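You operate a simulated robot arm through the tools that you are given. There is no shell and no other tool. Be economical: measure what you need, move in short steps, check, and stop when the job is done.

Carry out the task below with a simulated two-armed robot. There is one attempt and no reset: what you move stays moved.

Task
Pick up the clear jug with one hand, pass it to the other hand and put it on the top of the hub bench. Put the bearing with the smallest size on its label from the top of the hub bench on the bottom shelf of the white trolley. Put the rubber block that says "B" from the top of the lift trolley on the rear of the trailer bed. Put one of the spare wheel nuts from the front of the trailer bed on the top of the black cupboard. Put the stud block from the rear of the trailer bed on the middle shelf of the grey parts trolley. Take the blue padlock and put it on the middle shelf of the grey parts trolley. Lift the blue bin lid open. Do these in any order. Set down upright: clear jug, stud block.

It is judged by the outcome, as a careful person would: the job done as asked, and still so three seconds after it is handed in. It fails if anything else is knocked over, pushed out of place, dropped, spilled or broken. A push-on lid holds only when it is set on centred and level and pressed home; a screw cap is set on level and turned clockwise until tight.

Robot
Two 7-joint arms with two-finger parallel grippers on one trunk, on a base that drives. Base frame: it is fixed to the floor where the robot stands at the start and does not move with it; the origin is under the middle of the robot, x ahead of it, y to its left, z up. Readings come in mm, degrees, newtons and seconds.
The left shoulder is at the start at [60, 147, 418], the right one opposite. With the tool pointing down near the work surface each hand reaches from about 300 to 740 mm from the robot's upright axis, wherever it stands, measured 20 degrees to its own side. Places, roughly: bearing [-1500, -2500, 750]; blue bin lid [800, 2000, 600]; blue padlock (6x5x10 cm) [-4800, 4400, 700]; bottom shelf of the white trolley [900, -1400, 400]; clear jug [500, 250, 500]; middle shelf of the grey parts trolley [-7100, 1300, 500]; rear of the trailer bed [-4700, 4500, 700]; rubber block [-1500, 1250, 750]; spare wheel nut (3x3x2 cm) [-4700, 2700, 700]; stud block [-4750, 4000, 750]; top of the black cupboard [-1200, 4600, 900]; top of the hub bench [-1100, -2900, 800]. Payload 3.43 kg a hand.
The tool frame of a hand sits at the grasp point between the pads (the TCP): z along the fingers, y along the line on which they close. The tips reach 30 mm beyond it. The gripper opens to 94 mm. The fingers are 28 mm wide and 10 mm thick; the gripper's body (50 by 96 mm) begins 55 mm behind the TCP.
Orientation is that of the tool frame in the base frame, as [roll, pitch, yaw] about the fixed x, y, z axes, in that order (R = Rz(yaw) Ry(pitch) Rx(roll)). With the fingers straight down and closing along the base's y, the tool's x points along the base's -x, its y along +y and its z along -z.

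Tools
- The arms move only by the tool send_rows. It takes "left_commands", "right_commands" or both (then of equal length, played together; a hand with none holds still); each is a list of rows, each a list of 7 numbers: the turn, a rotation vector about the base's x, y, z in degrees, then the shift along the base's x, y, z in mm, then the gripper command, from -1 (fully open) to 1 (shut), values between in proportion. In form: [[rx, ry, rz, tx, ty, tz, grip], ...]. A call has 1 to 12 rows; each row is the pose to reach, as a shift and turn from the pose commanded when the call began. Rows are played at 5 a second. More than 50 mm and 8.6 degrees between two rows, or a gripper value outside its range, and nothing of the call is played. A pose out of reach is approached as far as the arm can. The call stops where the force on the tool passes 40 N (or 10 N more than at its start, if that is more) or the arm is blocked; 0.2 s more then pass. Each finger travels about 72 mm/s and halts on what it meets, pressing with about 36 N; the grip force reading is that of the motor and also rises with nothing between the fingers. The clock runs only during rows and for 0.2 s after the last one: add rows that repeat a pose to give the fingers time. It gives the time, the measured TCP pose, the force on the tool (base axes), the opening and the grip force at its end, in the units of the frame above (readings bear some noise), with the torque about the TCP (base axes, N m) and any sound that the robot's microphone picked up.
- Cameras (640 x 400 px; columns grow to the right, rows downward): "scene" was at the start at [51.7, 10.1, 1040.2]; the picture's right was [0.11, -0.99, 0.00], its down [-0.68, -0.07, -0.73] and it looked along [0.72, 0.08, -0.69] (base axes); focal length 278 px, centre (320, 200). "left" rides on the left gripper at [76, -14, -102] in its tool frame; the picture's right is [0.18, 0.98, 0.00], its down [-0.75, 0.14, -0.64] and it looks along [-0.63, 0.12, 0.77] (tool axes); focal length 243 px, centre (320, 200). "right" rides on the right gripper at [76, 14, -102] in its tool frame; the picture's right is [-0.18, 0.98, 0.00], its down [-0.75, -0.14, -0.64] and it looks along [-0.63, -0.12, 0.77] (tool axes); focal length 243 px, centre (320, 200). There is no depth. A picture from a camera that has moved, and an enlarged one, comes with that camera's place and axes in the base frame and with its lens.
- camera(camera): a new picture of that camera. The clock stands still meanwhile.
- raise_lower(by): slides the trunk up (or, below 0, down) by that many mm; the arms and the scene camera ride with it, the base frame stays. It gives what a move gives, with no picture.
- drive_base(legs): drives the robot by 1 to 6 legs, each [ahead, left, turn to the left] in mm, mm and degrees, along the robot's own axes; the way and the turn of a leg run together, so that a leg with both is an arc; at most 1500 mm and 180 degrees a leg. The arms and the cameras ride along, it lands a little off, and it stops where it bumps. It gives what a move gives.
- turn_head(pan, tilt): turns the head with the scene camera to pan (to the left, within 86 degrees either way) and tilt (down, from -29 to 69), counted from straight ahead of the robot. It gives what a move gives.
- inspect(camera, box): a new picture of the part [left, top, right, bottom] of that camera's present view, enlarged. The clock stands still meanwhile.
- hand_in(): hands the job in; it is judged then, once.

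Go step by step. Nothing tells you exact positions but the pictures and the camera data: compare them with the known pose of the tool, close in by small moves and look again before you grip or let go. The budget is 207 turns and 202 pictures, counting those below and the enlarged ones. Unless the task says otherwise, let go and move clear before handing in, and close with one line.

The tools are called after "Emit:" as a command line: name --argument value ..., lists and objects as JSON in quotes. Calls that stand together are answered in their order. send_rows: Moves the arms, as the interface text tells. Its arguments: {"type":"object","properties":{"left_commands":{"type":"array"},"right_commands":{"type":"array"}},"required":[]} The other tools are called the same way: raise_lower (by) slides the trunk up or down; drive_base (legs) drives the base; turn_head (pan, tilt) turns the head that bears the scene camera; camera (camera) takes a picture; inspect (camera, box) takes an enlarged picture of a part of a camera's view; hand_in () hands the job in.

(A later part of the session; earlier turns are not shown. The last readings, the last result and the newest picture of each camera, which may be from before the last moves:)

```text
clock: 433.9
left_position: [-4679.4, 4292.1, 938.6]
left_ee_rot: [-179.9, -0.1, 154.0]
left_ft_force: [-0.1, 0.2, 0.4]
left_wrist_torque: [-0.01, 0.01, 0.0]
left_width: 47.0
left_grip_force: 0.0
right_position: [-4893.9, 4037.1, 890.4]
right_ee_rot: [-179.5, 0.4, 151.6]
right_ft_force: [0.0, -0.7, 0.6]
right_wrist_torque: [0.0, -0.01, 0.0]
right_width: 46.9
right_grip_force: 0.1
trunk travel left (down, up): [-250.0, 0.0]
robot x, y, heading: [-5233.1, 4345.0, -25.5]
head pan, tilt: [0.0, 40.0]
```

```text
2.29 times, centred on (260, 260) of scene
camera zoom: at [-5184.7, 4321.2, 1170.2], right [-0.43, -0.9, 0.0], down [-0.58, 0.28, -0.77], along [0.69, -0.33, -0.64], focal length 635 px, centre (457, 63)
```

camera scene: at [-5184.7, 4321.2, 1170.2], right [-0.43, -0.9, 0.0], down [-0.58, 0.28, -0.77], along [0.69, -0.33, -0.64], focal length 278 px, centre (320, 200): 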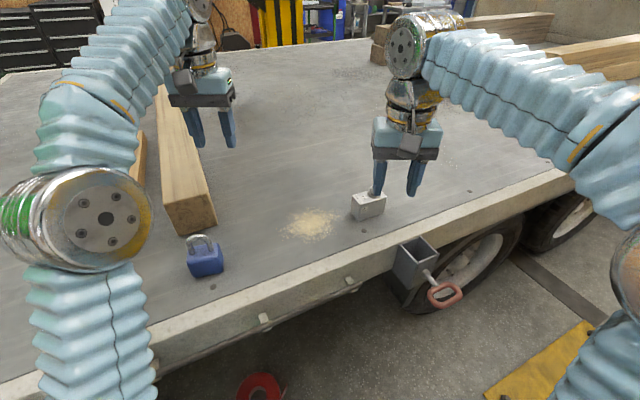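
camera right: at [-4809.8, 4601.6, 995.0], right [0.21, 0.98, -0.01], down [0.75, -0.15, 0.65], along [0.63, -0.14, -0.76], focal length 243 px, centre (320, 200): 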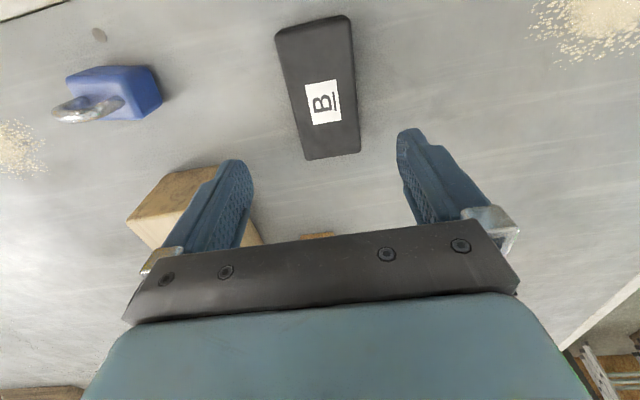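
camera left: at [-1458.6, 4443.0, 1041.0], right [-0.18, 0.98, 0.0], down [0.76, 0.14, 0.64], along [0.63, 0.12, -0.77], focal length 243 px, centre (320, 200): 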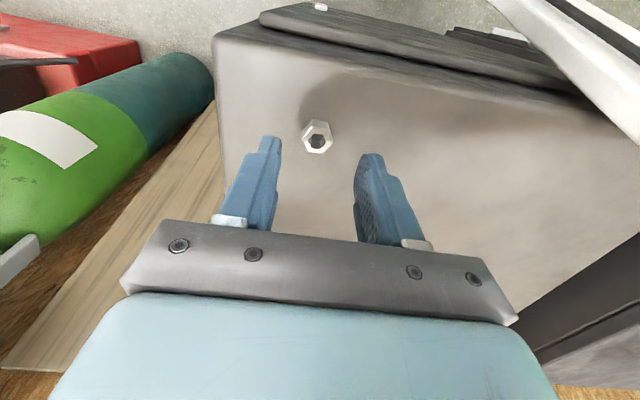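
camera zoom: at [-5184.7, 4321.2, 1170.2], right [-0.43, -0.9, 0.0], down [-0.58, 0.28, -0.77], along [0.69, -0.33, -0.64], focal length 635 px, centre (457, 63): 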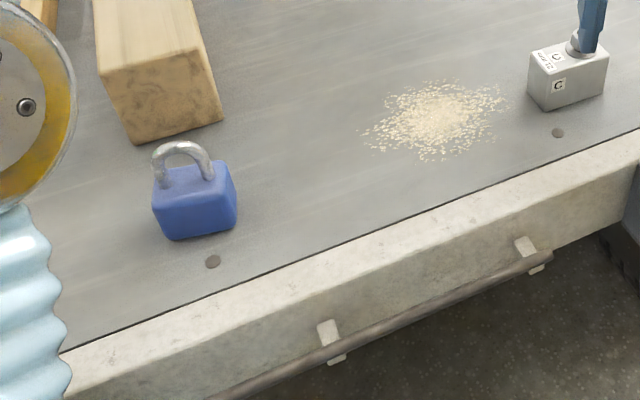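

The stud block is about 78 mm along y and 40 mm along x at (−4772, 3989), axis-aligned. I turn the right hand to close along x and bring it above.

Emit:
send_rows --right_commands '[[0, 0, -8, 15, -6, -4, 0], [0, 0, -16, 30, -12, -8, -0.3], [0, 0, -24, 45, -18, -12, -0.6], [0, 0, -32, 60, -24, -16, -0.6], [0, 0, -40, 75, -30, -20, -0.6], [0, 0, -48, 90, -36, -24, -0.6], [0, 0, -56, 105, -42, -30, -0.6], [0, 0, -61.6, 120, -46, -36, -0.6], [0, 0, -61.6, 120, -46, -36, -0.6]]'

Emit:
camera --camera "right"

Emit:
inspect --camera "scene" --box '[300, 120, 460, 260]'

```text
clock: 435.9
left_position: [-4680.4, 4292.3, 938.8]
left_ee_rot: [-179.8, -0.1, 154.0]
left_ft_force: [-0.2, 0.1, 0.9]
left_wrist_torque: [0.01, -0.02, -0.01]
left_width: 47.0
left_grip_force: 0.1
right_position: [-4773.9, 3989.8, 853.2]
right_ee_rot: [-179.4, 0.3, 89.9]
right_ft_force: [-0.1, -0.2, -0.3]
right_wrist_torque: [0.04, -0.01, 0.02]
right_width: 74.9
right_grip_force: 0.0
trunk travel left (down, up): [-250.0, 0.0]
robot x, y, heading: [-5230.5, 4347.4, -25.6]
head pan, tilt: [0.0, 40.0]
```

```text
63 pictures are left
camera right: at [-4759.2, 4068.6, 956.5], right [0.98, -0.19, -0.01], down [-0.14, -0.75, 0.65], along [-0.13, -0.64, -0.76], focal length 243 px, centre (320, 200)
```

right: 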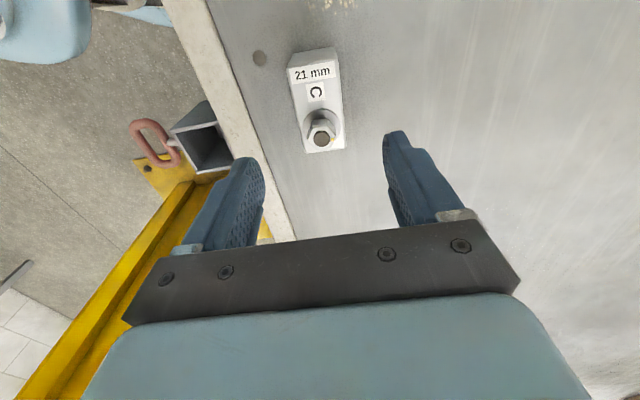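

```text
2.86 times, centred on (380, 190) of scene
camera zoom: at [-5184.6, 4321.3, 1170.2], right [-0.43, -0.9, 0.0], down [-0.58, 0.28, -0.77], along [0.69, -0.33, -0.64], focal length 794 px, centre (149, 229)
```

zoom: 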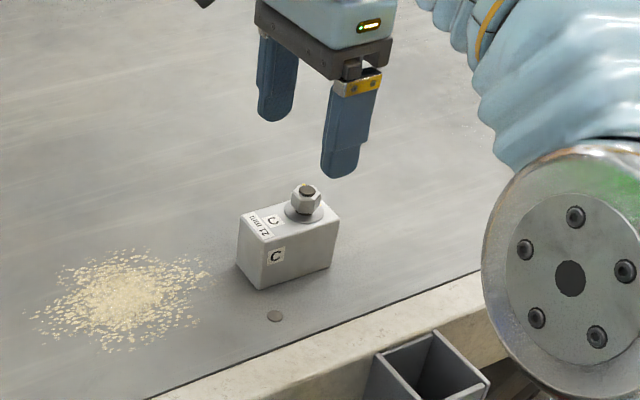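

The block is centred at (−4778, 3991), 37 mm wide, with its stud near the −y end. I tilt the hand 15°, descend and grip it.

Emit:
send_rows --right_commands '[[-8, 0, 0, -2, 4, -15, -0.5], [-15, 0, 0, -4, 8, -35, -0.5], [-15, 0, 0, -4, 8, -60, -0.5], [-15, 0, 0, -4, 8, -85, -0.5], [-15, 0, 0, -4, 8, -102, -0.5], [-15, 0, 0, -4, 8, -110, -0.5], [-15, 0, 0, -4, 8, -110, -0.5]]'

Emit:
camera --camera "right"

Emit:
inspect --camera "scene" --box '[300, 120, 460, 260]'

```text
clock: 437.5
left_position: [-4677.4, 4292.5, 938.0]
left_ee_rot: [-179.9, -0.2, 154.0]
left_ft_force: [-0.1, -0.1, 0.2]
left_wrist_torque: [-0.01, 0.02, -0.03]
left_width: 47.0
left_grip_force: 0.2
right_position: [-4778.5, 4000.2, 744.5]
right_ee_rot: [-179.5, 15.3, 90.0]
right_ft_force: [0.4, -0.6, 0.1]
right_wrist_torque: [-0.02, 0.02, 0.02]
right_width: 70.6
right_grip_force: 0.1
trunk travel left (down, up): [-250.0, 0.0]
robot x, y, heading: [-5234.9, 4346.3, -25.9]
head pan, tilt: [0.0, 40.0]
```

```text
61 pictures are left
camera right: at [-4762.9, 4101.1, 823.3], right [0.98, -0.18, 0.04], down [-0.14, -0.56, 0.82], along [-0.12, -0.81, -0.57], focal length 243 px, centre (320, 200)
```

right: 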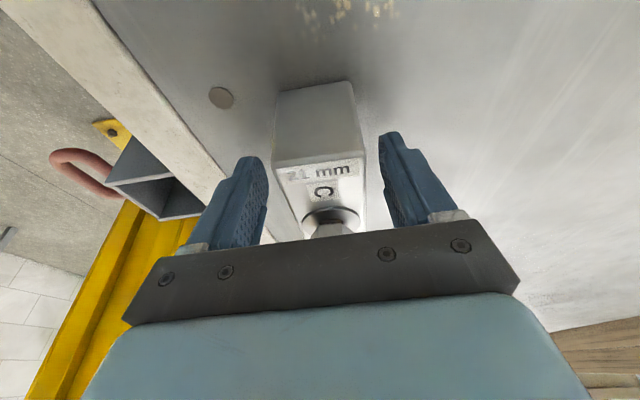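

```text
2.86 times, centred on (380, 190) of scene
camera zoom: at [-5184.7, 4321.3, 1170.2], right [-0.43, -0.9, 0.0], down [-0.58, 0.28, -0.77], along [0.69, -0.33, -0.64], focal length 794 px, centre (149, 229)
```

zoom: 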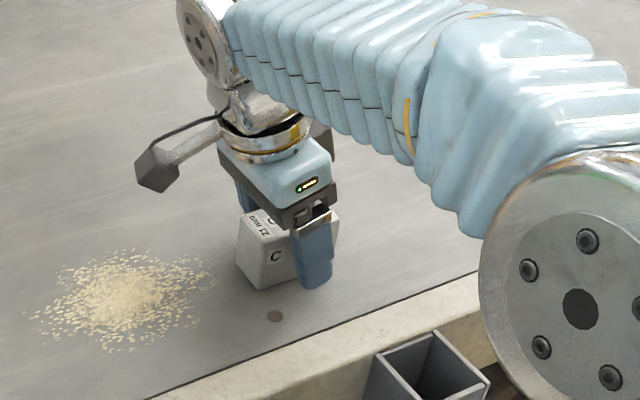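

Emit:
send_rows --right_commands '[[0, 0, 0, 0, 0, 0, -0.1], [0, 0, 0, 0, 0, 0, 0.4], [0, 0, 0, 0, 0, 0, 1], [0, 0, 0, 0, 0, 0, 1], [0, 0, 0, 0, 0, 15, 1], [0, 0, 0, 0, 0, 40, 1], [0, 0, 0, 0, 0, 70, 1], [0, 0, 0, 0, 0, 70, 1]]'

Emit:
camera --camera "right"

Emit:
inspect --camera "scene" --box '[300, 120, 460, 260]'

```text
clock: 439.3
left_position: [-4679.2, 4291.9, 939.0]
left_ee_rot: [-179.9, -0.1, 154.0]
left_ft_force: [1.0, 0.3, 0.3]
left_wrist_torque: [-0.02, 0.0, -0.03]
left_width: 46.8
left_grip_force: 0.1
right_position: [-4777.6, 3998.0, 814.1]
right_ee_rot: [-179.6, 15.3, 90.0]
right_ft_force: [-1.2, 0.9, -4.5]
right_wrist_torque: [0.05, 0.0, 0.0]
right_width: 44.4
right_grip_force: 36.3
trunk travel left (down, up): [-250.0, 0.0]
robot x, y, heading: [-5235.3, 4338.8, -25.9]
head pan, tilt: [0.0, 40.0]
```

```text
59 pictures are left
camera right: at [-4761.7, 4101.2, 893.7], right [0.98, -0.18, 0.04], down [-0.14, -0.56, 0.82], along [-0.12, -0.81, -0.57], focal length 243 px, centre (320, 200)
```

right: 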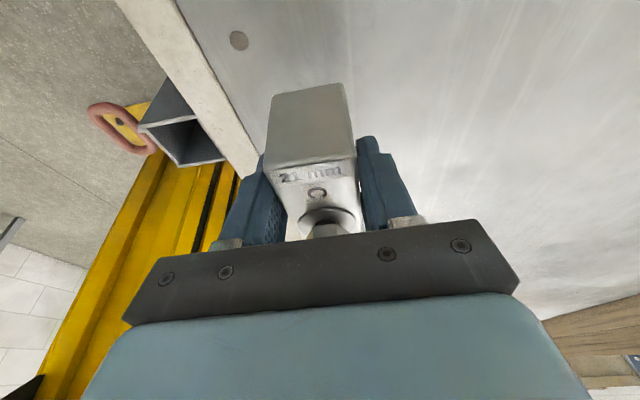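

```text
2.86 times, centred on (380, 190) of scene
camera zoom: at [-5184.5, 4321.2, 1170.2], right [-0.43, -0.9, 0.0], down [-0.58, 0.28, -0.77], along [0.69, -0.33, -0.64], focal length 794 px, centre (149, 229)
```

zoom: 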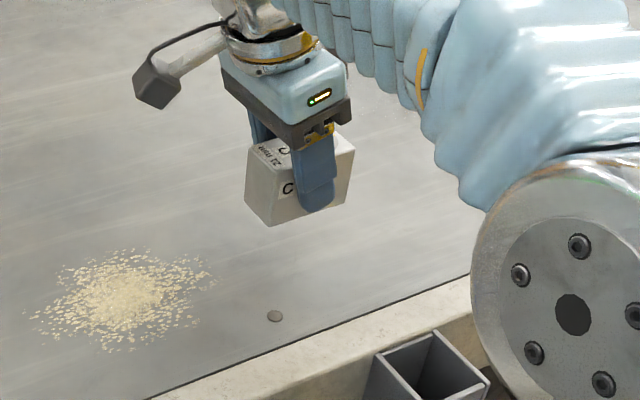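

The stud block is held upright. Next, the left hand goes above the padlock, with its closing axis along y.

Emit:
send_rows --right_commands '[[0, 0, 0, -5, 5, 15, 1], [0, 0, 0, -10, 10, 30, 1], [0, 0, 0, -15, 10, 45, 1], [0, 0, 0, -20, 10, 60, 1], [0, 0, 0, -20, 10, 60, 1], [0, 0, 0, -20, 10, 60, 1]]' --left_commands '[[0, 0, 6, -24, 22, -10, -0.5], [0, 0, 12, -48, 44, -25, -0.7], [0, 0, 18, -72, 66, -45, -0.8], [0, 0, 24, -90, 85, -60, -0.8], [0, 0, 26, -96, 89, -75, -0.8], [0, 0, 26, -96, 89, -75, -0.8]]'

Emit:
camera --camera "left"

Emit:
camera --camera "scene"

```text
clock: 440.7
left_position: [-4776.4, 4381.2, 863.6]
left_ee_rot: [-179.8, -0.1, -179.9]
left_ft_force: [0.1, 0.7, -0.3]
left_wrist_torque: [0.02, -0.01, -0.03]
left_width: 84.6
left_grip_force: 0.0
right_position: [-4797.1, 4007.9, 872.7]
right_ee_rot: [-179.4, 15.5, 90.0]
right_ft_force: [0.1, -0.3, -4.7]
right_wrist_torque: [0.04, 0.0, -0.04]
right_width: 44.4
right_grip_force: 36.4
trunk travel left (down, up): [-250.0, 0.0]
robot x, y, heading: [-5234.8, 4345.7, -25.5]
head pan, tilt: [0.0, 40.0]
```

```text
57 pictures are left
camera left: at [-4850.6, 4367.2, 965.9], right [-0.18, 0.98, 0.0], down [0.75, 0.14, 0.64], along [0.63, 0.12, -0.77], focal length 243 px, centre (320, 200)
```

left: 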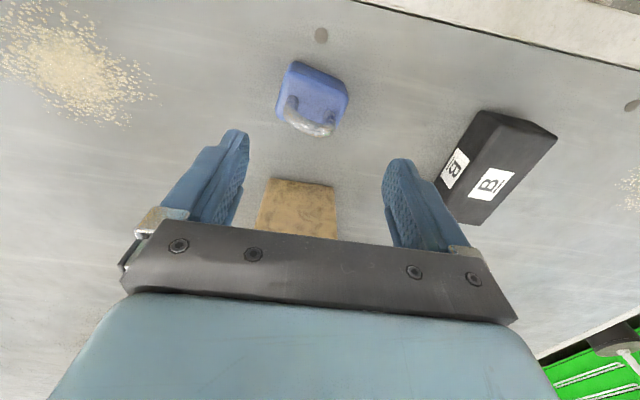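

```text
56 pictures are left
camera scene: at [-5184.5, 4321.2, 1170.2], right [-0.43, -0.9, 0.0], down [-0.58, 0.28, -0.77], along [0.69, -0.33, -0.64], focal length 278 px, centre (320, 200)
```

scene: 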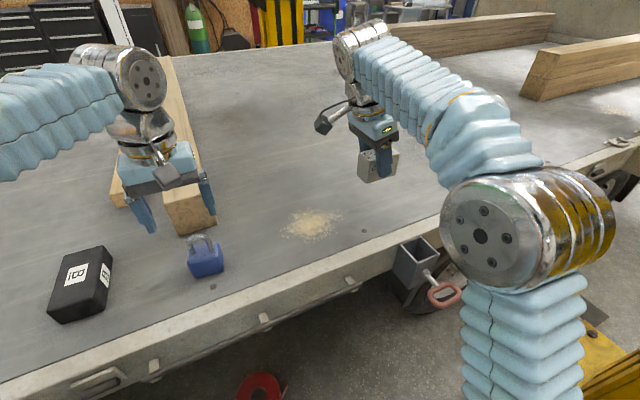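

Emit:
inspect --camera "left" --box '[250, 30, 380, 150]'

```text
3.33 times, centred on (315, 90) of left
camera zoom: at [-4850.6, 4367.2, 965.9], right [-0.18, 0.98, 0.0], down [0.75, 0.14, 0.64], along [0.63, 0.12, -0.77], focal length 809 px, centre (337, 567)
```

zoom: 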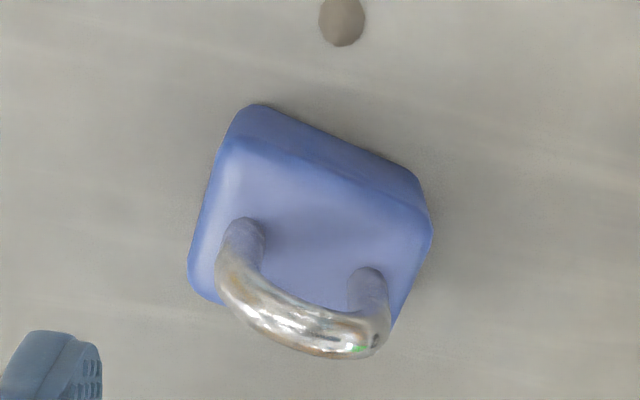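

The padlock body spans x −4802…−4768, y 4348…4399. I tilt 15°, descend and grip.

Emit:
send_rows --left_commands '[[0, -8, 0, -4, -3, -15, -0.8], [0, -15, 0, -9, -7, -35, -0.8], [0, -15, 0, -9, -7, -60, -0.8], [0, -15, 0, -9, -7, -85, -0.8], [0, -15, 0, -9, -7, -100, -0.8], [0, -15, 0, -9, -7, -107, -0.8], [0, -15, 0, -9, -7, -107, -0.3], [0, -15, 0, -9, -7, -107, 0.2], [0, -15, 0, -9, -7, -107, 0.8], [0, -15, 0, -9, -7, -107, 1]]'

Emit:
camera --camera "left"

```text
clock: 442.9
left_position: [-4784.7, 4373.5, 756.0]
left_ee_rot: [-179.9, 14.9, -180.0]
left_ft_force: [-0.5, -1.0, -0.2]
left_wrist_torque: [-0.11, -0.01, -0.08]
left_width: 61.7
left_grip_force: 36.2
right_position: [-4796.0, 4007.7, 873.6]
right_ee_rot: [-179.5, 15.3, 90.0]
right_ft_force: [-0.7, -0.9, -4.6]
right_wrist_torque: [0.03, 0.0, 0.0]
right_width: 44.5
right_grip_force: 36.1
trunk travel left (down, up): [-250.0, 0.0]
robot x, y, heading: [-5235.5, 4344.7, -25.5]
head pan, tilt: [0.0, 40.0]
```

```text
54 pictures are left
camera left: at [-4883.8, 4358.6, 836.0], right [-0.18, 0.98, -0.05], down [0.56, 0.14, 0.81], along [0.81, 0.12, -0.58], focal length 243 px, centre (320, 200)
```

left: 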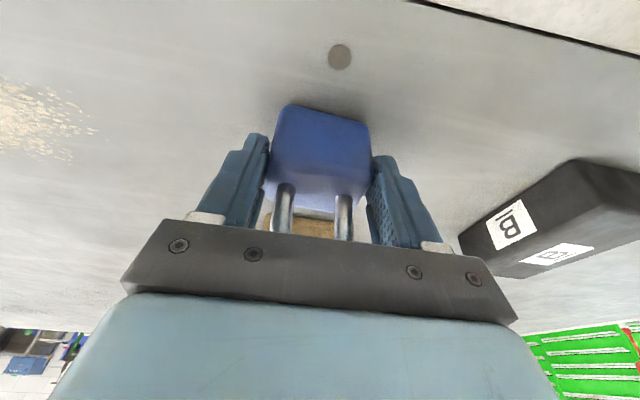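

The padlock is gripped. I lift it and drive both items to the grey parts trolley.

Emit:
send_rows --left_commands '[[0, 0, 0, 0, 0, 20, 1], [0, 0, 0, 0, 0, 50, 1], [0, 0, 0, 0, 0, 85, 1], [0, 0, 0, 0, 0, 120, 1], [0, 0, 0, 0, 0, 120, 1]]'

Emit:
drive_base --legs '[[0, 0, 25.5], [-1000, 0, 0], [0, 0, -90], [1400, 0, 0], [1450, 300, 0]]'

Emit:
turn_head --pan -70 --tilt 25

Emit:
camera --camera "scene"

```text
clock: 444.1
left_position: [-4785.7, 4371.6, 877.8]
left_ee_rot: [-179.9, 14.8, 180.0]
left_ft_force: [0.1, 0.7, -4.5]
left_wrist_torque: [0.01, 0.08, 0.0]
left_width: 61.8
left_grip_force: 36.0
right_position: [-4797.1, 4009.3, 873.3]
right_ee_rot: [-179.5, 15.5, 90.0]
right_ft_force: [0.3, -0.6, -3.9]
right_wrist_torque: [0.04, -0.02, 0.0]
right_width: 44.2
right_grip_force: 35.9
trunk travel left (down, up): [-250.0, 0.0]
robot x, y, heading: [-5233.3, 4345.2, -25.8]
head pan, tilt: [0.0, 40.0]
```

```text
clock: 467.9
left_position: [-5693.2, 1119.4, 877.0]
left_ee_rot: [-179.9, 14.9, 115.8]
left_ft_force: [0.0, 1.1, -3.7]
left_wrist_torque: [0.01, -0.01, -0.03]
left_width: 61.6
left_grip_force: 35.6
right_position: [-6025.6, 970.8, 873.8]
right_ee_rot: [-179.4, 15.3, 25.7]
right_ft_force: [-0.8, -1.0, -4.9]
right_wrist_torque: [0.06, -0.03, -0.03]
right_width: 44.3
right_grip_force: 35.8
trunk travel left (down, up): [-250.0, 0.0]
robot x, y, heading: [-5915.3, 1508.3, -89.8]
head pan, tilt: [0.0, 40.0]
```

```text
clock: 469.3
left_position: [-5694.0, 1118.4, 876.8]
left_ee_rot: [-179.9, 15.0, 115.8]
left_ft_force: [-0.2, -0.4, -3.8]
left_wrist_torque: [0.04, 0.01, 0.0]
left_width: 61.7
left_grip_force: 36.3
right_position: [-6024.5, 970.4, 873.0]
right_ee_rot: [-179.6, 15.4, 25.8]
right_ft_force: [-1.0, 0.2, -4.2]
right_wrist_torque: [0.0, -0.01, 0.03]
right_width: 44.2
right_grip_force: 35.6
trunk travel left (down, up): [-250.0, 0.0]
robot x, y, heading: [-5914.3, 1509.5, -89.7]
head pan, tilt: [-70.0, 25.0]
```

```text
53 pictures are left
camera scene: at [-6000.6, 1508.9, 1193.5], right [-0.34, 0.94, 0.0], down [0.4, 0.15, -0.91], along [-0.85, -0.31, -0.42], focal length 278 px, centre (320, 200)
```

scene: 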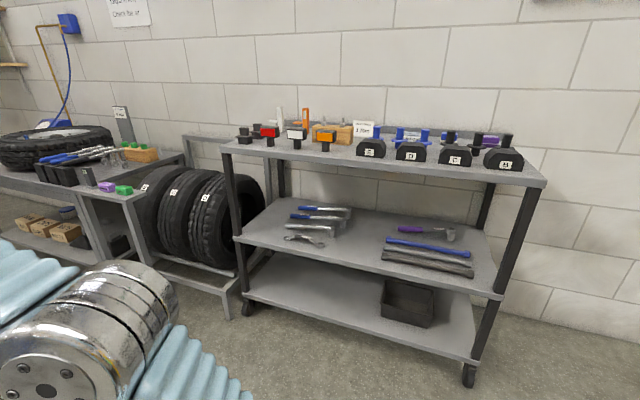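

The trolley's front is at x≈−6890, its middle shelf at z≈495, with free space in front at y≈1210–1420 and y≈880. I turn both hands to face forward.

Emit:
send_rows --right_commands '[[0, 0, 8, 0, 5, 0, 1], [0, 0, 16, 0, 10, 0, 1], [0, 0, 24, 0, 15, 0, 1], [0, 0, 32, 0, 20, 0, 1], [0, 0, 40, 0, 25, 0, 1], [0, 0, 48, -5, 30, 0, 1], [0, 0, 56, -10, 35, 0, 1], [0, 0, 64, -20, 40, 0, 1], [0, 0, 64, -20, 40, 0, 1]]' --left_commands '[[0, 0, -4, 0, 8, 0, 1], [0, 0, -8, 0, 16, 0, 1], [0, 0, -12, 0, 24, 0, 1], [0, 0, -16, 0, 32, 0, 1], [0, 0, -20, 0, 40, 0, 1], [0, 0, -24, 0, 48, 0, 1], [0, 0, -26, 0, 55, 0, 1], [0, 0, -26, 0, 55, 0, 1], [0, 0, -26, 0, 55, 0, 1]]'

Emit:
drive_base --legs '[[300, 0, 0], [0, 0, -90]]'

Emit:
turn_head --pan -5 --tilt 30

Emit:
camera --camera "scene"

```text
clock: 471.3
left_position: [-5693.7, 1174.2, 876.6]
left_ee_rot: [-179.9, 14.8, 89.7]
left_ft_force: [0.6, 0.2, -3.8]
left_wrist_torque: [0.05, 0.0, 0.01]
left_width: 61.7
left_grip_force: 35.6
right_position: [-6046.0, 1010.1, 874.7]
right_ee_rot: [-179.5, 15.4, 89.9]
right_ft_force: [-0.8, -0.1, -4.0]
right_wrist_torque: [0.03, 0.01, 0.01]
right_width: 44.3
right_grip_force: 35.4
trunk travel left (down, up): [-250.0, 0.0]
robot x, y, heading: [-5911.1, 1510.5, -89.8]
head pan, tilt: [-70.0, 25.0]
```

```text
clock: 477.3
left_position: [-6256.3, 1002.9, 876.9]
left_ee_rot: [-179.9, 14.9, -2.1]
left_ft_force: [0.3, 0.5, -4.2]
left_wrist_torque: [0.02, -0.09, 0.01]
left_width: 61.9
left_grip_force: 35.9
right_position: [-6408.3, 1361.1, 874.4]
right_ee_rot: [-179.4, 15.4, -2.1]
right_ft_force: [0.4, 0.0, -4.5]
right_wrist_torque: [-0.01, -0.05, -0.02]
right_width: 44.3
right_grip_force: 36.2
trunk travel left (down, up): [-250.0, 0.0]
robot x, y, heading: [-5910.9, 1209.6, 178.2]
head pan, tilt: [-70.0, 25.0]
```

```text
clock: 478.6
left_position: [-6257.5, 1003.2, 877.3]
left_ee_rot: [-179.9, 14.9, -2.1]
left_ft_force: [0.1, -0.1, -3.5]
left_wrist_torque: [0.02, -0.08, 0.02]
left_width: 61.6
left_grip_force: 35.7
right_position: [-6408.4, 1359.6, 874.6]
right_ee_rot: [-179.5, 15.3, -2.1]
right_ft_force: [-1.0, -0.1, -3.7]
right_wrist_torque: [-0.05, -0.06, 0.0]
right_width: 44.3
right_grip_force: 36.4
trunk travel left (down, up): [-250.0, 0.0]
robot x, y, heading: [-5914.1, 1215.6, 178.2]
head pan, tilt: [-5.0, 30.0]
```

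```text
52 pictures are left
camera scene: at [-5974.0, 1223.2, 1185.5], right [0.12, 0.99, 0.0], down [0.5, -0.06, -0.87], along [-0.86, 0.1, -0.5], focal length 278 px, centre (320, 200)
```

scene: 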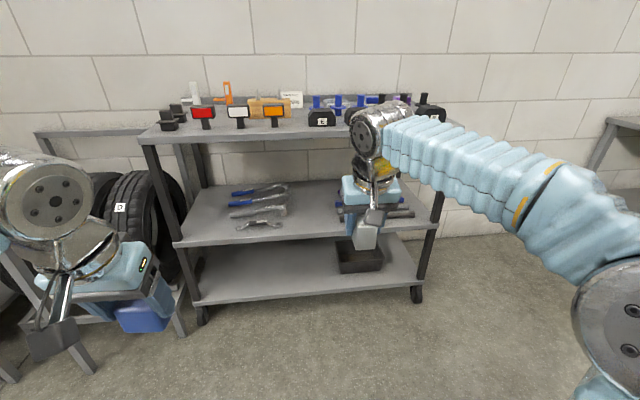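

I lower the trunk fully, align heading and approach with the stud block.

Emit:
raise_lower --by -250

Emit:
send_rows --right_commands '[[0, 0, 0, 0, 0, -20, 1], [0, 0, 0, 0, 0, -38, 1], [0, 0, 0, 0, 0, -38, 1]]' --left_commands '[[0, 0, 0, 15, 0, 0, 1], [0, 0, 0, 30, 0, 0, 1], [0, 0, 0, 30, 0, 0, 1]]'

Emit:
drive_base --legs '[[0, 25, 1.8], [380, 0, 0]]'

Emit:
turn_head --pan -10 --tilt 35

Emit:
camera --camera "scene"

Emit:
camera --camera "right"

```text
clock: 481.2
left_position: [-6257.2, 1002.9, 627.4]
left_ee_rot: [180.0, 14.8, -2.1]
left_ft_force: [-0.2, 0.5, -3.9]
left_wrist_torque: [0.01, -0.05, 0.03]
left_width: 61.4
left_grip_force: 35.8
right_position: [-6408.3, 1359.0, 625.1]
right_ee_rot: [-179.6, 15.3, -2.0]
right_ft_force: [-0.2, -0.5, -5.5]
right_wrist_torque: [0.0, -0.03, -0.02]
right_width: 44.2
right_grip_force: 36.1
trunk travel left (down, up): [0.0, 250.0]
robot x, y, heading: [-5911.3, 1208.9, 178.0]
head pan, tilt: [-5.0, 30.0]
```

```text
clock: 482.0
left_position: [-6225.4, 1004.4, 626.6]
left_ee_rot: [-179.9, 14.9, -2.0]
left_ft_force: [0.2, 0.0, -4.7]
left_wrist_torque: [-0.04, -0.01, 0.0]
left_width: 61.6
left_grip_force: 35.8
right_position: [-6407.8, 1358.8, 586.8]
right_ee_rot: [-179.5, 15.3, -2.2]
right_ft_force: [-0.6, 0.2, -3.6]
right_wrist_torque: [0.02, -0.02, -0.01]
right_width: 44.2
right_grip_force: 36.0
trunk travel left (down, up): [0.0, 250.0]
robot x, y, heading: [-5911.1, 1212.7, 178.1]
head pan, tilt: [-5.0, 30.0]
```

```text
clock: 484.9
left_position: [-6603.2, 967.4, 626.6]
left_ee_rot: [-179.9, 14.9, -0.1]
left_ft_force: [-0.7, 0.0, -3.6]
left_wrist_torque: [0.04, -0.05, 0.0]
left_width: 61.4
left_grip_force: 35.5
right_position: [-6800.2, 1315.2, 585.5]
right_ee_rot: [-179.5, 15.4, 0.0]
right_ft_force: [-0.5, 0.0, -4.6]
right_wrist_torque: [-0.02, -0.04, 0.02]
right_width: 43.9
right_grip_force: 35.5
trunk travel left (down, up): [0.0, 250.0]
robot x, y, heading: [-6297.4, 1185.0, -179.4]
head pan, tilt: [-5.0, 30.0]
```

```text
clock: 485.5
left_position: [-6604.6, 967.5, 626.5]
left_ee_rot: [-179.8, 14.9, -0.1]
left_ft_force: [0.6, -0.5, -4.3]
left_wrist_torque: [0.01, -0.06, 0.0]
left_width: 62.0
left_grip_force: 36.2
right_position: [-6799.9, 1316.1, 585.6]
right_ee_rot: [-179.5, 15.3, 0.1]
right_ft_force: [-0.3, 0.4, -4.6]
right_wrist_torque: [0.0, -0.02, 0.0]
right_width: 44.3
right_grip_force: 36.5
trunk travel left (down, up): [0.0, 250.0]
robot x, y, heading: [-6299.0, 1189.3, -179.6]
head pan, tilt: [-10.0, 35.0]
```

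```text
51 pictures are left
camera scene: at [-6357.4, 1202.2, 927.8], right [0.17, 0.99, 0.0], down [0.57, -0.1, -0.82], along [-0.81, 0.14, -0.57], focal length 278 px, centre (320, 200)
```

scene: 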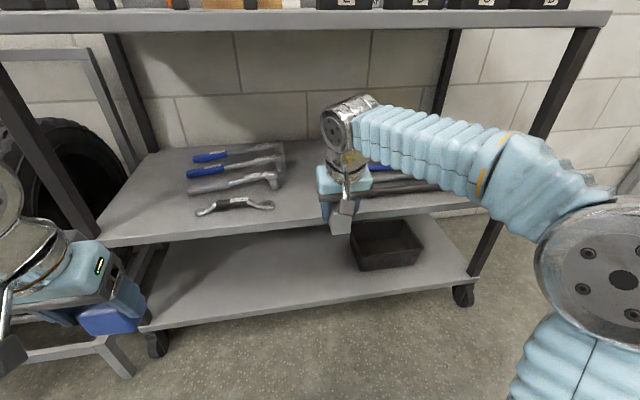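

```text
50 pictures are left
camera right: at [-6699.1, 1301.4, 664.8], right [-0.18, -0.98, 0.04], down [-0.56, 0.14, 0.82], along [-0.81, 0.12, -0.57], focal length 243 px, centre (320, 200)
```

right: 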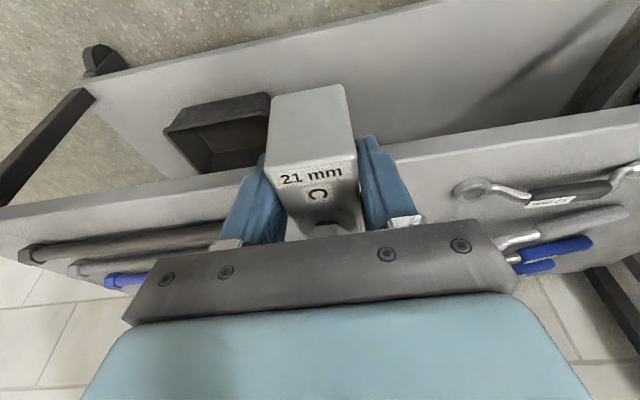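

All clear on either side. I drive the last 138 mm and lower the block.

Emit:
drive_base --legs '[[138, 0, 0]]'

Emit:
send_rows --right_commands '[[0, 0, 0, 0, 0, -15, 1], [0, 0, 0, 0, 0, -28, 1], [0, 0, 0, 0, 0, -36, 1], [0, 0, 0, 0, 0, -42, 1], [0, 0, 0, 0, 0, -46, 1], [0, 0, 0, 0, 0, -50, 1], [0, 0, 0, 0, 0, -54, 1], [0, 0, 0, 0, 0, -58, 1], [0, 0, 0, 0, 0, -62, 1]]'

Emit:
camera --camera "right"

Emit:
camera --camera "scene"

```text
clock: 486.8
left_position: [-6741.8, 964.7, 626.5]
left_ee_rot: [-179.8, 14.8, 0.2]
left_ft_force: [0.3, 0.4, -4.1]
left_wrist_torque: [-0.01, -0.07, 0.02]
left_width: 61.7
left_grip_force: 36.0
right_position: [-6939.2, 1312.9, 585.3]
right_ee_rot: [-179.5, 15.3, 0.2]
right_ft_force: [0.1, -0.3, -4.3]
right_wrist_torque: [0.02, -0.07, 0.0]
right_width: 44.3
right_grip_force: 36.1
trunk travel left (down, up): [0.0, 250.0]
robot x, y, heading: [-6435.2, 1184.7, -179.6]
head pan, tilt: [-10.0, 35.0]
```

```text
clock: 488.6
left_position: [-6739.9, 964.3, 625.2]
left_ee_rot: [-179.9, 14.9, 0.1]
left_ft_force: [0.0, -0.4, -4.6]
left_wrist_torque: [0.0, -0.06, 0.02]
left_width: 61.7
left_grip_force: 36.2
right_position: [-6938.4, 1313.7, 532.3]
right_ee_rot: [-179.7, 15.8, 0.2]
right_ft_force: [4.6, 2.1, 16.8]
right_wrist_torque: [-0.09, -0.56, 0.0]
right_width: 44.2
right_grip_force: 35.9
trunk travel left (down, up): [0.0, 250.0]
robot x, y, heading: [-6435.9, 1190.0, -179.8]
head pan, tilt: [-10.0, 35.0]
stopped in row 8 (right hand): the force on the tool passed its limit at 44 N (the readings are from after the stop); the commanded pose is now the measured one
```

```text
49 pictures are left
camera right: at [-6836.7, 1299.5, 611.0], right [-0.18, -0.98, 0.05], down [-0.55, 0.14, 0.82], along [-0.82, 0.12, -0.56], focal length 243 px, centre (320, 200)
```

right: 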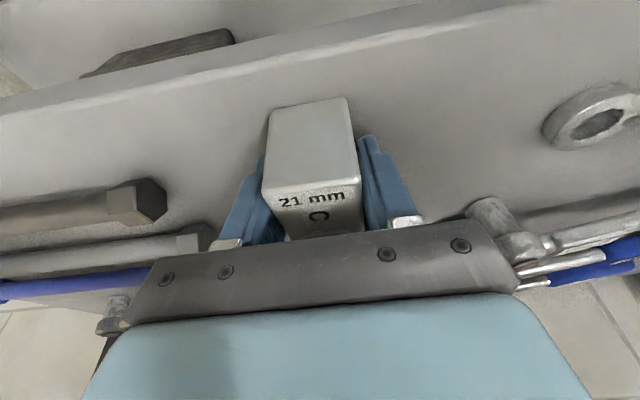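

```text
48 pictures are left
camera scene: at [-6494.3, 1200.8, 927.5], right [0.16, 0.99, 0.0], down [0.56, -0.09, -0.82], along [-0.81, 0.14, -0.57], focal length 278 px, centre (320, 200)
```

scene: 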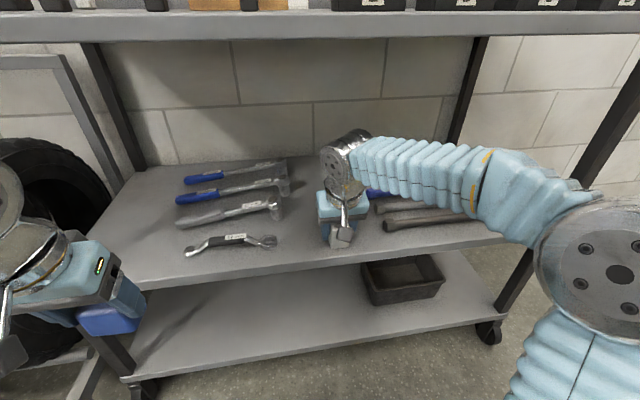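

The block rests on the shelf. I release, rise along the tool axis and retreat.

Emit:
send_rows --right_commands '[[0, 0, 0, 0, 0, 1, 0.5], [0, 0, 0, 0, 0, 1, -0.2], [0, 0, 0, 0, 0, 1, -0.25], [0, 0, 0, 4, 0, 15, -0.25], [0, 0, 0, 9, 0, 35, -0.25], [0, 0, 0, 15, 0, 55, -0.25], [0, 0, 0, 30, 0, 75, -0.25], [0, 0, 0, 55, 0, 85, -0.25], [0, 0, 0, 55, 0, 85, -0.25]]'

Emit:
camera --camera "right"

```text
clock: 490.6
left_position: [-6742.1, 964.2, 626.7]
left_ee_rot: [-179.9, 14.8, 0.2]
left_ft_force: [0.4, -0.1, -4.7]
left_wrist_torque: [0.0, -0.08, 0.02]
left_width: 61.8
left_grip_force: 35.8
right_position: [-6882.8, 1313.1, 617.7]
right_ee_rot: [-179.7, 15.6, 0.2]
right_ft_force: [-0.1, 0.0, 1.1]
right_wrist_torque: [0.02, 0.02, 0.03]
right_width: 58.9
right_grip_force: 0.0
trunk travel left (down, up): [0.0, 250.0]
robot x, y, heading: [-6435.7, 1185.8, -179.8]
head pan, tilt: [-10.0, 35.0]
```

```text
47 pictures are left
camera right: at [-6781.8, 1299.3, 696.2], right [-0.18, -0.98, 0.04], down [-0.55, 0.14, 0.82], along [-0.81, 0.12, -0.57], focal length 243 px, centre (320, 200)
```

right: 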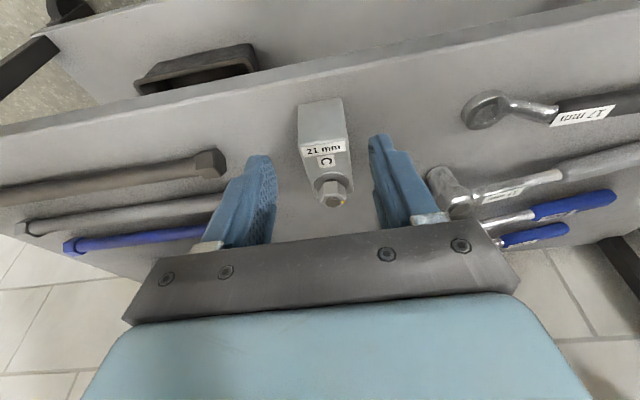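

The stud block stands upright on the middle shelf. Now I shift 75 mm left for the padlock's free spot at about (−6945, 890).

Emit:
drive_base --legs '[[-150, 0, 0], [0, 78, 0], [140, 0, 0]]'

Emit:
turn_head --pan 15 --tilt 38

Emit:
camera --camera "scene"

Emit:
camera --camera "left"

```text
clock: 493.6
left_position: [-6729.2, 886.6, 627.1]
left_ee_rot: [-179.9, 14.7, 0.0]
left_ft_force: [0.1, 0.4, -2.8]
left_wrist_torque: [0.03, -0.06, -0.01]
left_width: 62.0
left_grip_force: 36.1
right_position: [-6871.4, 1235.3, 618.3]
right_ee_rot: [-179.6, 15.8, 0.1]
right_ft_force: [-0.1, 0.3, 0.0]
right_wrist_torque: [0.0, -0.02, -0.04]
right_width: 59.1
right_grip_force: 0.0
trunk travel left (down, up): [0.0, 250.0]
robot x, y, heading: [-6423.6, 1108.8, -179.4]
head pan, tilt: [-10.0, 35.0]
```

```text
clock: 494.4
left_position: [-6730.2, 886.3, 627.2]
left_ee_rot: [-179.9, 14.8, 0.1]
left_ft_force: [0.9, -1.0, -4.1]
left_wrist_torque: [0.02, -0.07, 0.03]
left_width: 61.5
left_grip_force: 35.7
right_position: [-6870.9, 1234.0, 617.5]
right_ee_rot: [-179.7, 15.6, 0.2]
right_ft_force: [1.0, -0.1, -0.5]
right_wrist_torque: [0.02, -0.03, -0.01]
right_width: 58.9
right_grip_force: 0.0
trunk travel left (down, up): [0.0, 250.0]
robot x, y, heading: [-6425.1, 1101.1, -179.4]
head pan, tilt: [15.0, 38.0]
```

```text
46 pictures are left
camera scene: at [-6479.4, 1085.2, 923.2], right [-0.27, 0.96, 0.0], down [0.59, 0.16, -0.79], along [-0.76, -0.21, -0.62], focal length 278 px, centre (320, 200)
```

scene: 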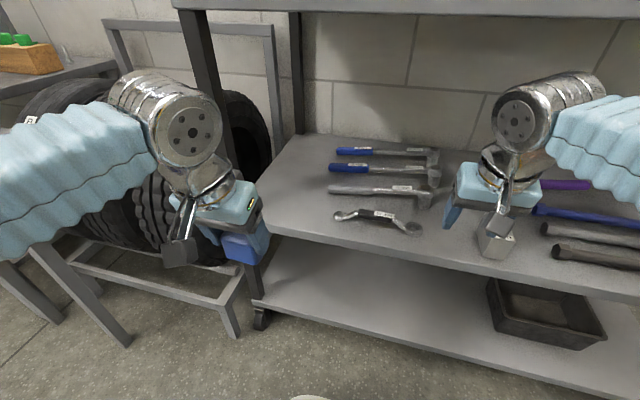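

```text
45 pictures are left
camera left: at [-6629.2, 900.6, 705.8], right [0.18, -0.98, -0.05], down [-0.56, -0.14, 0.81], along [-0.81, -0.12, -0.58], focal length 243 px, centre (320, 200)
```

left: 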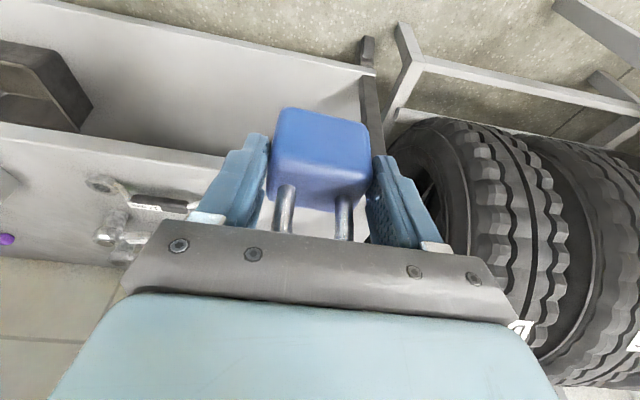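

Post clearance at the left end looks too tight for my forearm. The strip in front of the curved spanner, around (−6912, 1075), is free, so I shift right 185 mm to use that.

Emit:
drive_base --legs '[[-120, 0, 0], [0, -188, -0.6], [110, 0, 0]]'

Emit:
send_rows --left_commands '[[0, 0, 0, -30, 0, -5, 1], [0, 0, 0, -60, 0, -10, 1], [0, 0, 0, -90, 0, -15, 1], [0, 0, 0, -110, 0, -18, 1], [0, 0, 0, -110, 0, -18, 1]]'

Emit:
camera --camera "scene"

Emit:
camera --camera "left"

```text
clock: 497.6
left_position: [-6723.3, 1078.5, 625.7]
left_ee_rot: [-179.9, 14.8, -0.6]
left_ft_force: [0.1, -0.3, -4.4]
left_wrist_torque: [-0.02, -0.04, 0.02]
left_width: 61.7
left_grip_force: 36.0
right_position: [-6861.3, 1429.1, 619.0]
right_ee_rot: [-179.7, 15.7, -0.7]
right_ft_force: [0.8, -0.3, 0.4]
right_wrist_torque: [0.01, 0.02, 0.04]
right_width: 58.8
right_grip_force: 0.0
trunk travel left (down, up): [0.0, 250.0]
robot x, y, heading: [-6417.0, 1292.7, 179.7]
head pan, tilt: [15.0, 38.0]
```

```text
clock: 498.8
left_position: [-6835.6, 1077.1, 608.2]
left_ee_rot: [-179.9, 14.8, -0.7]
left_ft_force: [-0.3, -0.5, -3.0]
left_wrist_torque: [0.02, -0.05, 0.01]
left_width: 61.5
left_grip_force: 35.8
right_position: [-6861.4, 1428.3, 616.8]
right_ee_rot: [-179.7, 15.8, -0.6]
right_ft_force: [0.7, 0.2, -0.1]
right_wrist_torque: [0.02, 0.03, 0.01]
right_width: 59.1
right_grip_force: 0.1
trunk travel left (down, up): [0.0, 250.0]
robot x, y, heading: [-6417.1, 1293.0, 179.8]
head pan, tilt: [15.0, 38.0]
```

```text
44 pictures are left
camera scene: at [-6471.2, 1273.3, 923.2], right [-0.25, 0.97, 0.0], down [0.6, 0.16, -0.79], along [-0.76, -0.2, -0.62], focal length 278 px, centre (320, 200)
```

scene: 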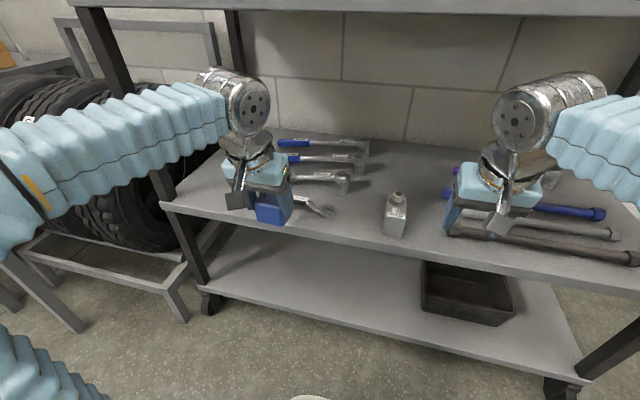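

```text
43 pictures are left
camera left: at [-6733.4, 1090.8, 686.9], right [0.17, -0.98, -0.05], down [-0.57, -0.14, 0.81], along [-0.81, -0.11, -0.58], focal length 243 px, centre (320, 200)
```

left: 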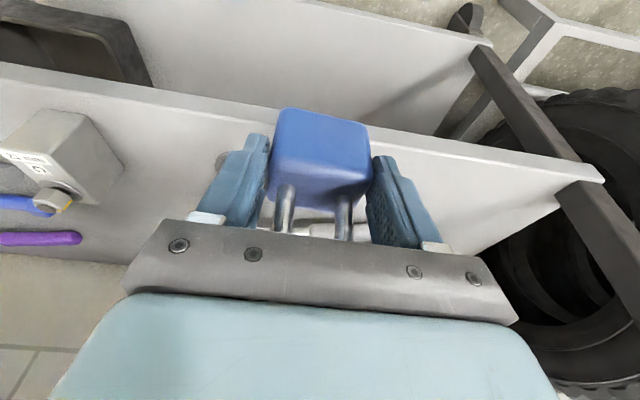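

Spot confirmed free. I extend 70 mm further and lower slowly.

Emit:
send_rows --left_commands '[[0, 0, 0, -18, 0, 0, 1], [0, 0, 0, -36, 0, 0, 1], [0, 0, 0, -54, 0, 0, 1], [0, 0, 0, -70, 0, 0, 1], [0, 0, 0, -70, 0, -20, 1], [0, 0, 0, -70, 0, -35, 1], [0, 0, 0, -70, 0, -44, 1], [0, 0, 0, -70, 0, -44, 1]]'

Emit:
camera --camera "scene"

Emit:
camera --camera "left"

```text
clock: 500.2
left_position: [-6903.1, 1077.5, 583.9]
left_ee_rot: [-179.9, 15.9, -0.6]
left_ft_force: [9.5, 0.5, 16.8]
left_wrist_torque: [-0.5, 0.2, 0.19]
left_width: 61.6
left_grip_force: 35.8
right_position: [-6860.1, 1428.6, 617.8]
right_ee_rot: [-179.7, 15.7, -0.7]
right_ft_force: [1.2, 0.0, -0.1]
right_wrist_torque: [0.02, -0.04, 0.01]
right_width: 58.6
right_grip_force: 0.1
trunk travel left (down, up): [0.0, 250.0]
robot x, y, heading: [-6416.4, 1294.5, 179.7]
head pan, tilt: [15.0, 38.0]
stopped in row 7 (left hand): the force on the tool passed its limit at 47 N (the readings are from after the stop); the commanded pose is now the measured one
```

```text
42 pictures are left
camera scene: at [-6469.8, 1273.8, 923.5], right [-0.25, 0.97, 0.0], down [0.59, 0.16, -0.79], along [-0.76, -0.2, -0.61], focal length 278 px, centre (320, 200)
```

scene: 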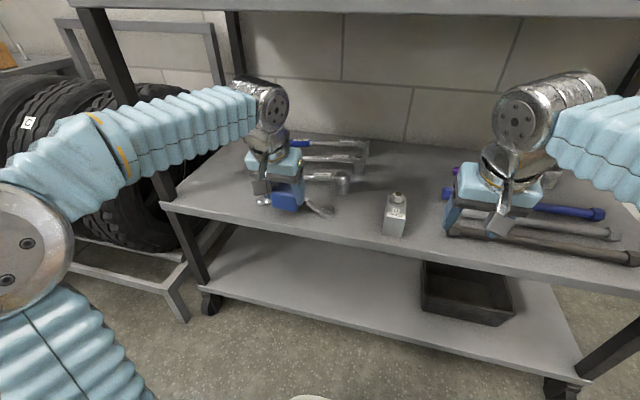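

```text
41 pictures are left
camera left: at [-6801.8, 1090.9, 661.2], right [0.17, -0.98, -0.05], down [-0.55, -0.14, 0.82], along [-0.82, -0.11, -0.57], focal length 243 px, centre (320, 200)
```

left: 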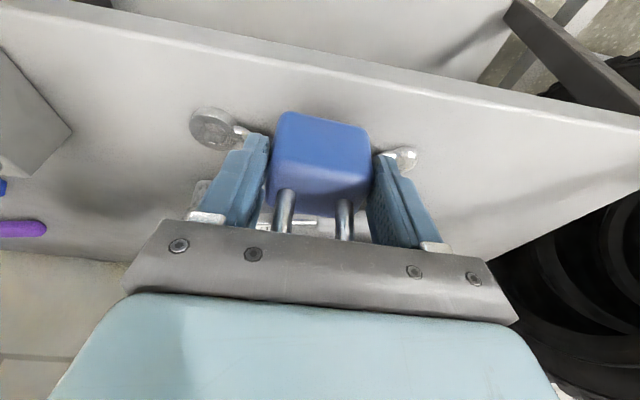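

The hand touched something raised, probably the cranked spanner's handle. I withdraw and will instead turn the padlock 90° and set it in the gap between spanner and stud block.

Emit:
send_rows --left_commands '[[0, 0, 0, 2, 0, 15, 1], [0, 0, 0, 4, 0, 35, 1], [0, 0, 0, 40, 0, 40, 1], [0, 0, 0, 80, 0, 40, 1], [0, 0, 0, 120, 0, 40, 1], [0, 0, 0, 150, 0, 40, 1], [0, 0, 0, 150, 0, 40, 1]]'

Emit:
drive_base --legs '[[-150, 0, 0]]'

Emit:
send_rows --left_commands '[[0, 0, -8, -5, 0, 0, 1], [0, 0, -16, -10, 0, 0, 1], [0, 0, -24, -15, 0, 0, 1], [0, 0, -32, -20, 0, 0, 1], [0, 0, -40, -25, 0, 0, 1], [0, 0, -48, -30, 0, 0, 1], [0, 0, -56, -35, 0, 0, 1], [0, 0, -64, -40, 0, 0, 1], [0, 0, -72, -45, 0, 0, 1], [0, 0, -80, -50, 0, 0, 1], [0, 0, -88, -55, 0, 0, 1], [0, 0, -89.4, -60, 0, 0, 1]]'

Emit:
camera --camera "scene"

```text
clock: 501.8
left_position: [-6754.1, 1077.4, 619.5]
left_ee_rot: [-179.9, 15.6, -0.6]
left_ft_force: [0.1, -0.4, -3.8]
left_wrist_torque: [0.02, -0.07, -0.05]
left_width: 61.8
left_grip_force: 35.6
right_position: [-6861.3, 1428.1, 618.1]
right_ee_rot: [-179.8, 15.6, -0.6]
right_ft_force: [0.5, 0.4, 0.3]
right_wrist_torque: [0.0, 0.0, 0.01]
right_width: 58.8
right_grip_force: 0.0
trunk travel left (down, up): [0.0, 250.0]
robot x, y, heading: [-6418.2, 1292.0, 179.7]
head pan, tilt: [15.0, 38.0]
```

```text
clock: 503.2
left_position: [-6601.6, 1075.5, 619.2]
left_ee_rot: [-179.9, 15.6, -0.4]
left_ft_force: [-0.8, -0.8, -4.6]
left_wrist_torque: [0.01, -0.11, 0.03]
left_width: 61.8
left_grip_force: 36.0
right_position: [-6708.5, 1426.4, 617.8]
right_ee_rot: [-179.7, 15.7, -0.5]
right_ft_force: [-0.5, 0.2, 0.3]
right_wrist_torque: [-0.01, 0.01, -0.02]
right_width: 58.7
right_grip_force: 0.0
trunk travel left (down, up): [0.0, 250.0]
robot x, y, heading: [-6262.1, 1290.3, 179.8]
head pan, tilt: [15.0, 38.0]
```

```text
clock: 505.8
left_position: [-6662.8, 1076.2, 618.2]
left_ee_rot: [-179.8, 15.6, -89.9]
left_ft_force: [-0.1, 0.0, -3.3]
left_wrist_torque: [-0.07, 0.0, 0.01]
left_width: 61.6
left_grip_force: 36.2
right_position: [-6709.5, 1426.0, 617.9]
right_ee_rot: [-179.6, 15.8, -0.4]
right_ft_force: [-0.2, 0.7, -1.6]
right_wrist_torque: [-0.01, -0.05, 0.0]
right_width: 59.0
right_grip_force: 0.1
trunk travel left (down, up): [0.0, 250.0]
robot x, y, heading: [-6265.1, 1293.3, 180.0]
head pan, tilt: [15.0, 38.0]
```

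```text
40 pictures are left
camera scene: at [-6319.1, 1272.6, 923.2], right [-0.26, 0.97, 0.0], down [0.6, 0.16, -0.79], along [-0.76, -0.2, -0.62], focal length 278 px, centre (320, 200)
```

scene: 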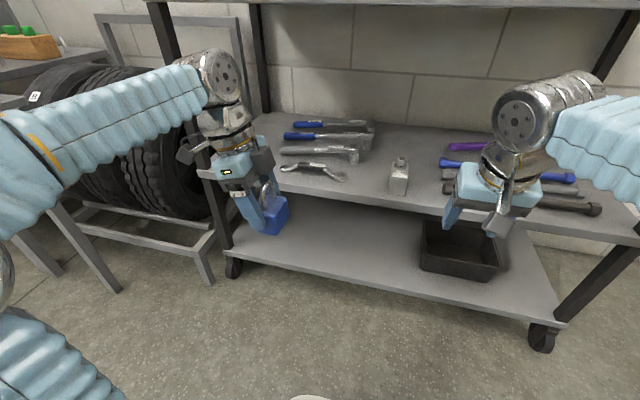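

Emit:
inspect --camera "scene" --box '[260, 110, 480, 230]'

```text
2.91 times, centred on (370, 170) of scene
camera zoom: at [-6319.1, 1272.6, 923.2], right [-0.26, 0.97, 0.0], down [0.6, 0.16, -0.79], along [-0.76, -0.2, -0.62], focal length 808 px, centre (174, 287)
```

zoom: 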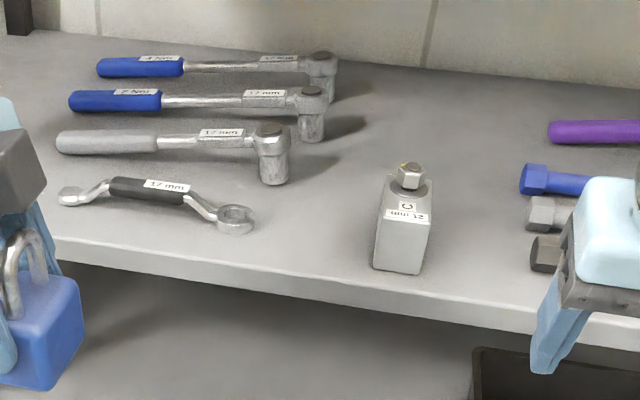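

Spanner and sockets are undisturbed; the gap between spanner ring (y≈1186) and stud block (y≈1298) takes the turned padlock at y≈1242. I move there.

Emit:
send_rows --left_commands '[[0, 0, 0, 0, 0, -6, 1], [0, 0, 0, 0, 0, -12, 1], [0, 0, 0, 0, 0, -15, 1]]' --right_commands '[[0, 0, 0, 30, 0, -5, -0.25], [0, 0, 0, 60, 0, -10, -0.25], [0, 0, 0, 80, 0, -15, -0.25]]'

Emit:
drive_base --legs '[[0, -166, 0], [190, 0, 0]]'

Emit:
camera --camera "scene"

Emit:
camera --camera "left"

```text
clock: 506.6
left_position: [-6662.0, 1075.4, 603.5]
left_ee_rot: [-179.8, 15.6, -89.9]
left_ft_force: [-0.3, 0.9, -4.5]
left_wrist_torque: [-0.05, 0.0, 0.0]
left_width: 61.6
left_grip_force: 36.2
right_position: [-6627.7, 1427.0, 601.2]
right_ee_rot: [-179.8, 15.6, -0.5]
right_ft_force: [-0.4, -0.3, 0.4]
right_wrist_torque: [-0.02, -0.01, 0.01]
right_width: 58.5
right_grip_force: 0.0
trunk travel left (down, up): [0.0, 250.0]
robot x, y, heading: [-6263.5, 1294.4, 180.0]
head pan, tilt: [15.0, 38.0]
```

```text
clock: 509.2
left_position: [-6855.9, 1243.4, 604.6]
left_ee_rot: [-179.8, 15.6, -89.9]
left_ft_force: [-0.2, -0.6, -4.0]
left_wrist_torque: [-0.03, 0.01, -0.04]
left_width: 61.8
left_grip_force: 35.4
right_position: [-6821.4, 1595.2, 601.3]
right_ee_rot: [-179.7, 15.7, -0.5]
right_ft_force: [0.2, 0.1, -0.3]
right_wrist_torque: [0.01, -0.02, -0.01]
right_width: 58.9
right_grip_force: 0.0
trunk travel left (down, up): [0.0, 250.0]
robot x, y, heading: [-6460.4, 1460.3, 179.7]
head pan, tilt: [15.0, 38.0]
```

```text
38 pictures are left
camera scene: at [-6512.3, 1440.7, 923.2], right [-0.26, 0.97, 0.0], down [0.6, 0.16, -0.79], along [-0.76, -0.2, -0.62], focal length 278 px, centre (320, 200)
```

scene: 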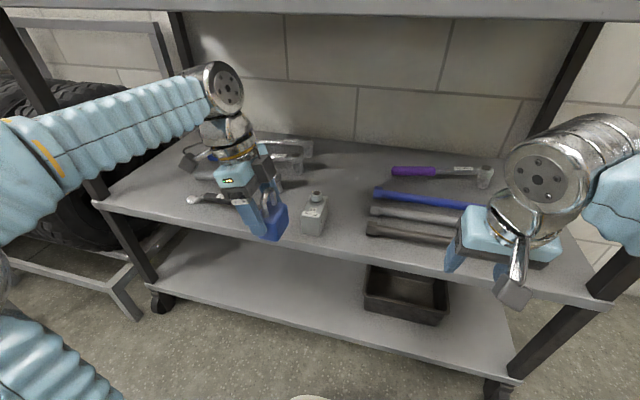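

```text
37 pictures are left
camera left: at [-6840.5, 1142.0, 682.3], right [-0.98, -0.18, -0.05], down [-0.14, 0.55, 0.82], along [-0.12, 0.81, -0.57], focal length 243 px, centre (320, 200)
```

left: 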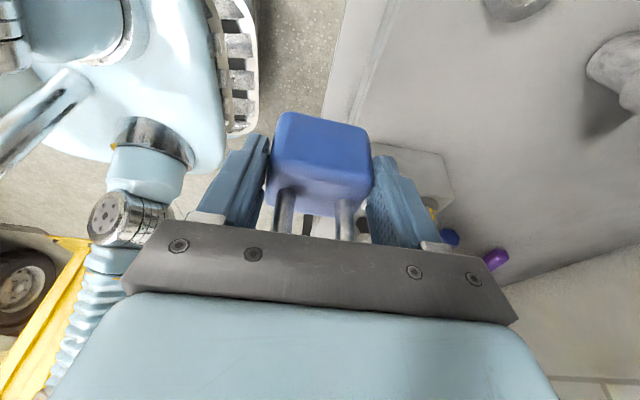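

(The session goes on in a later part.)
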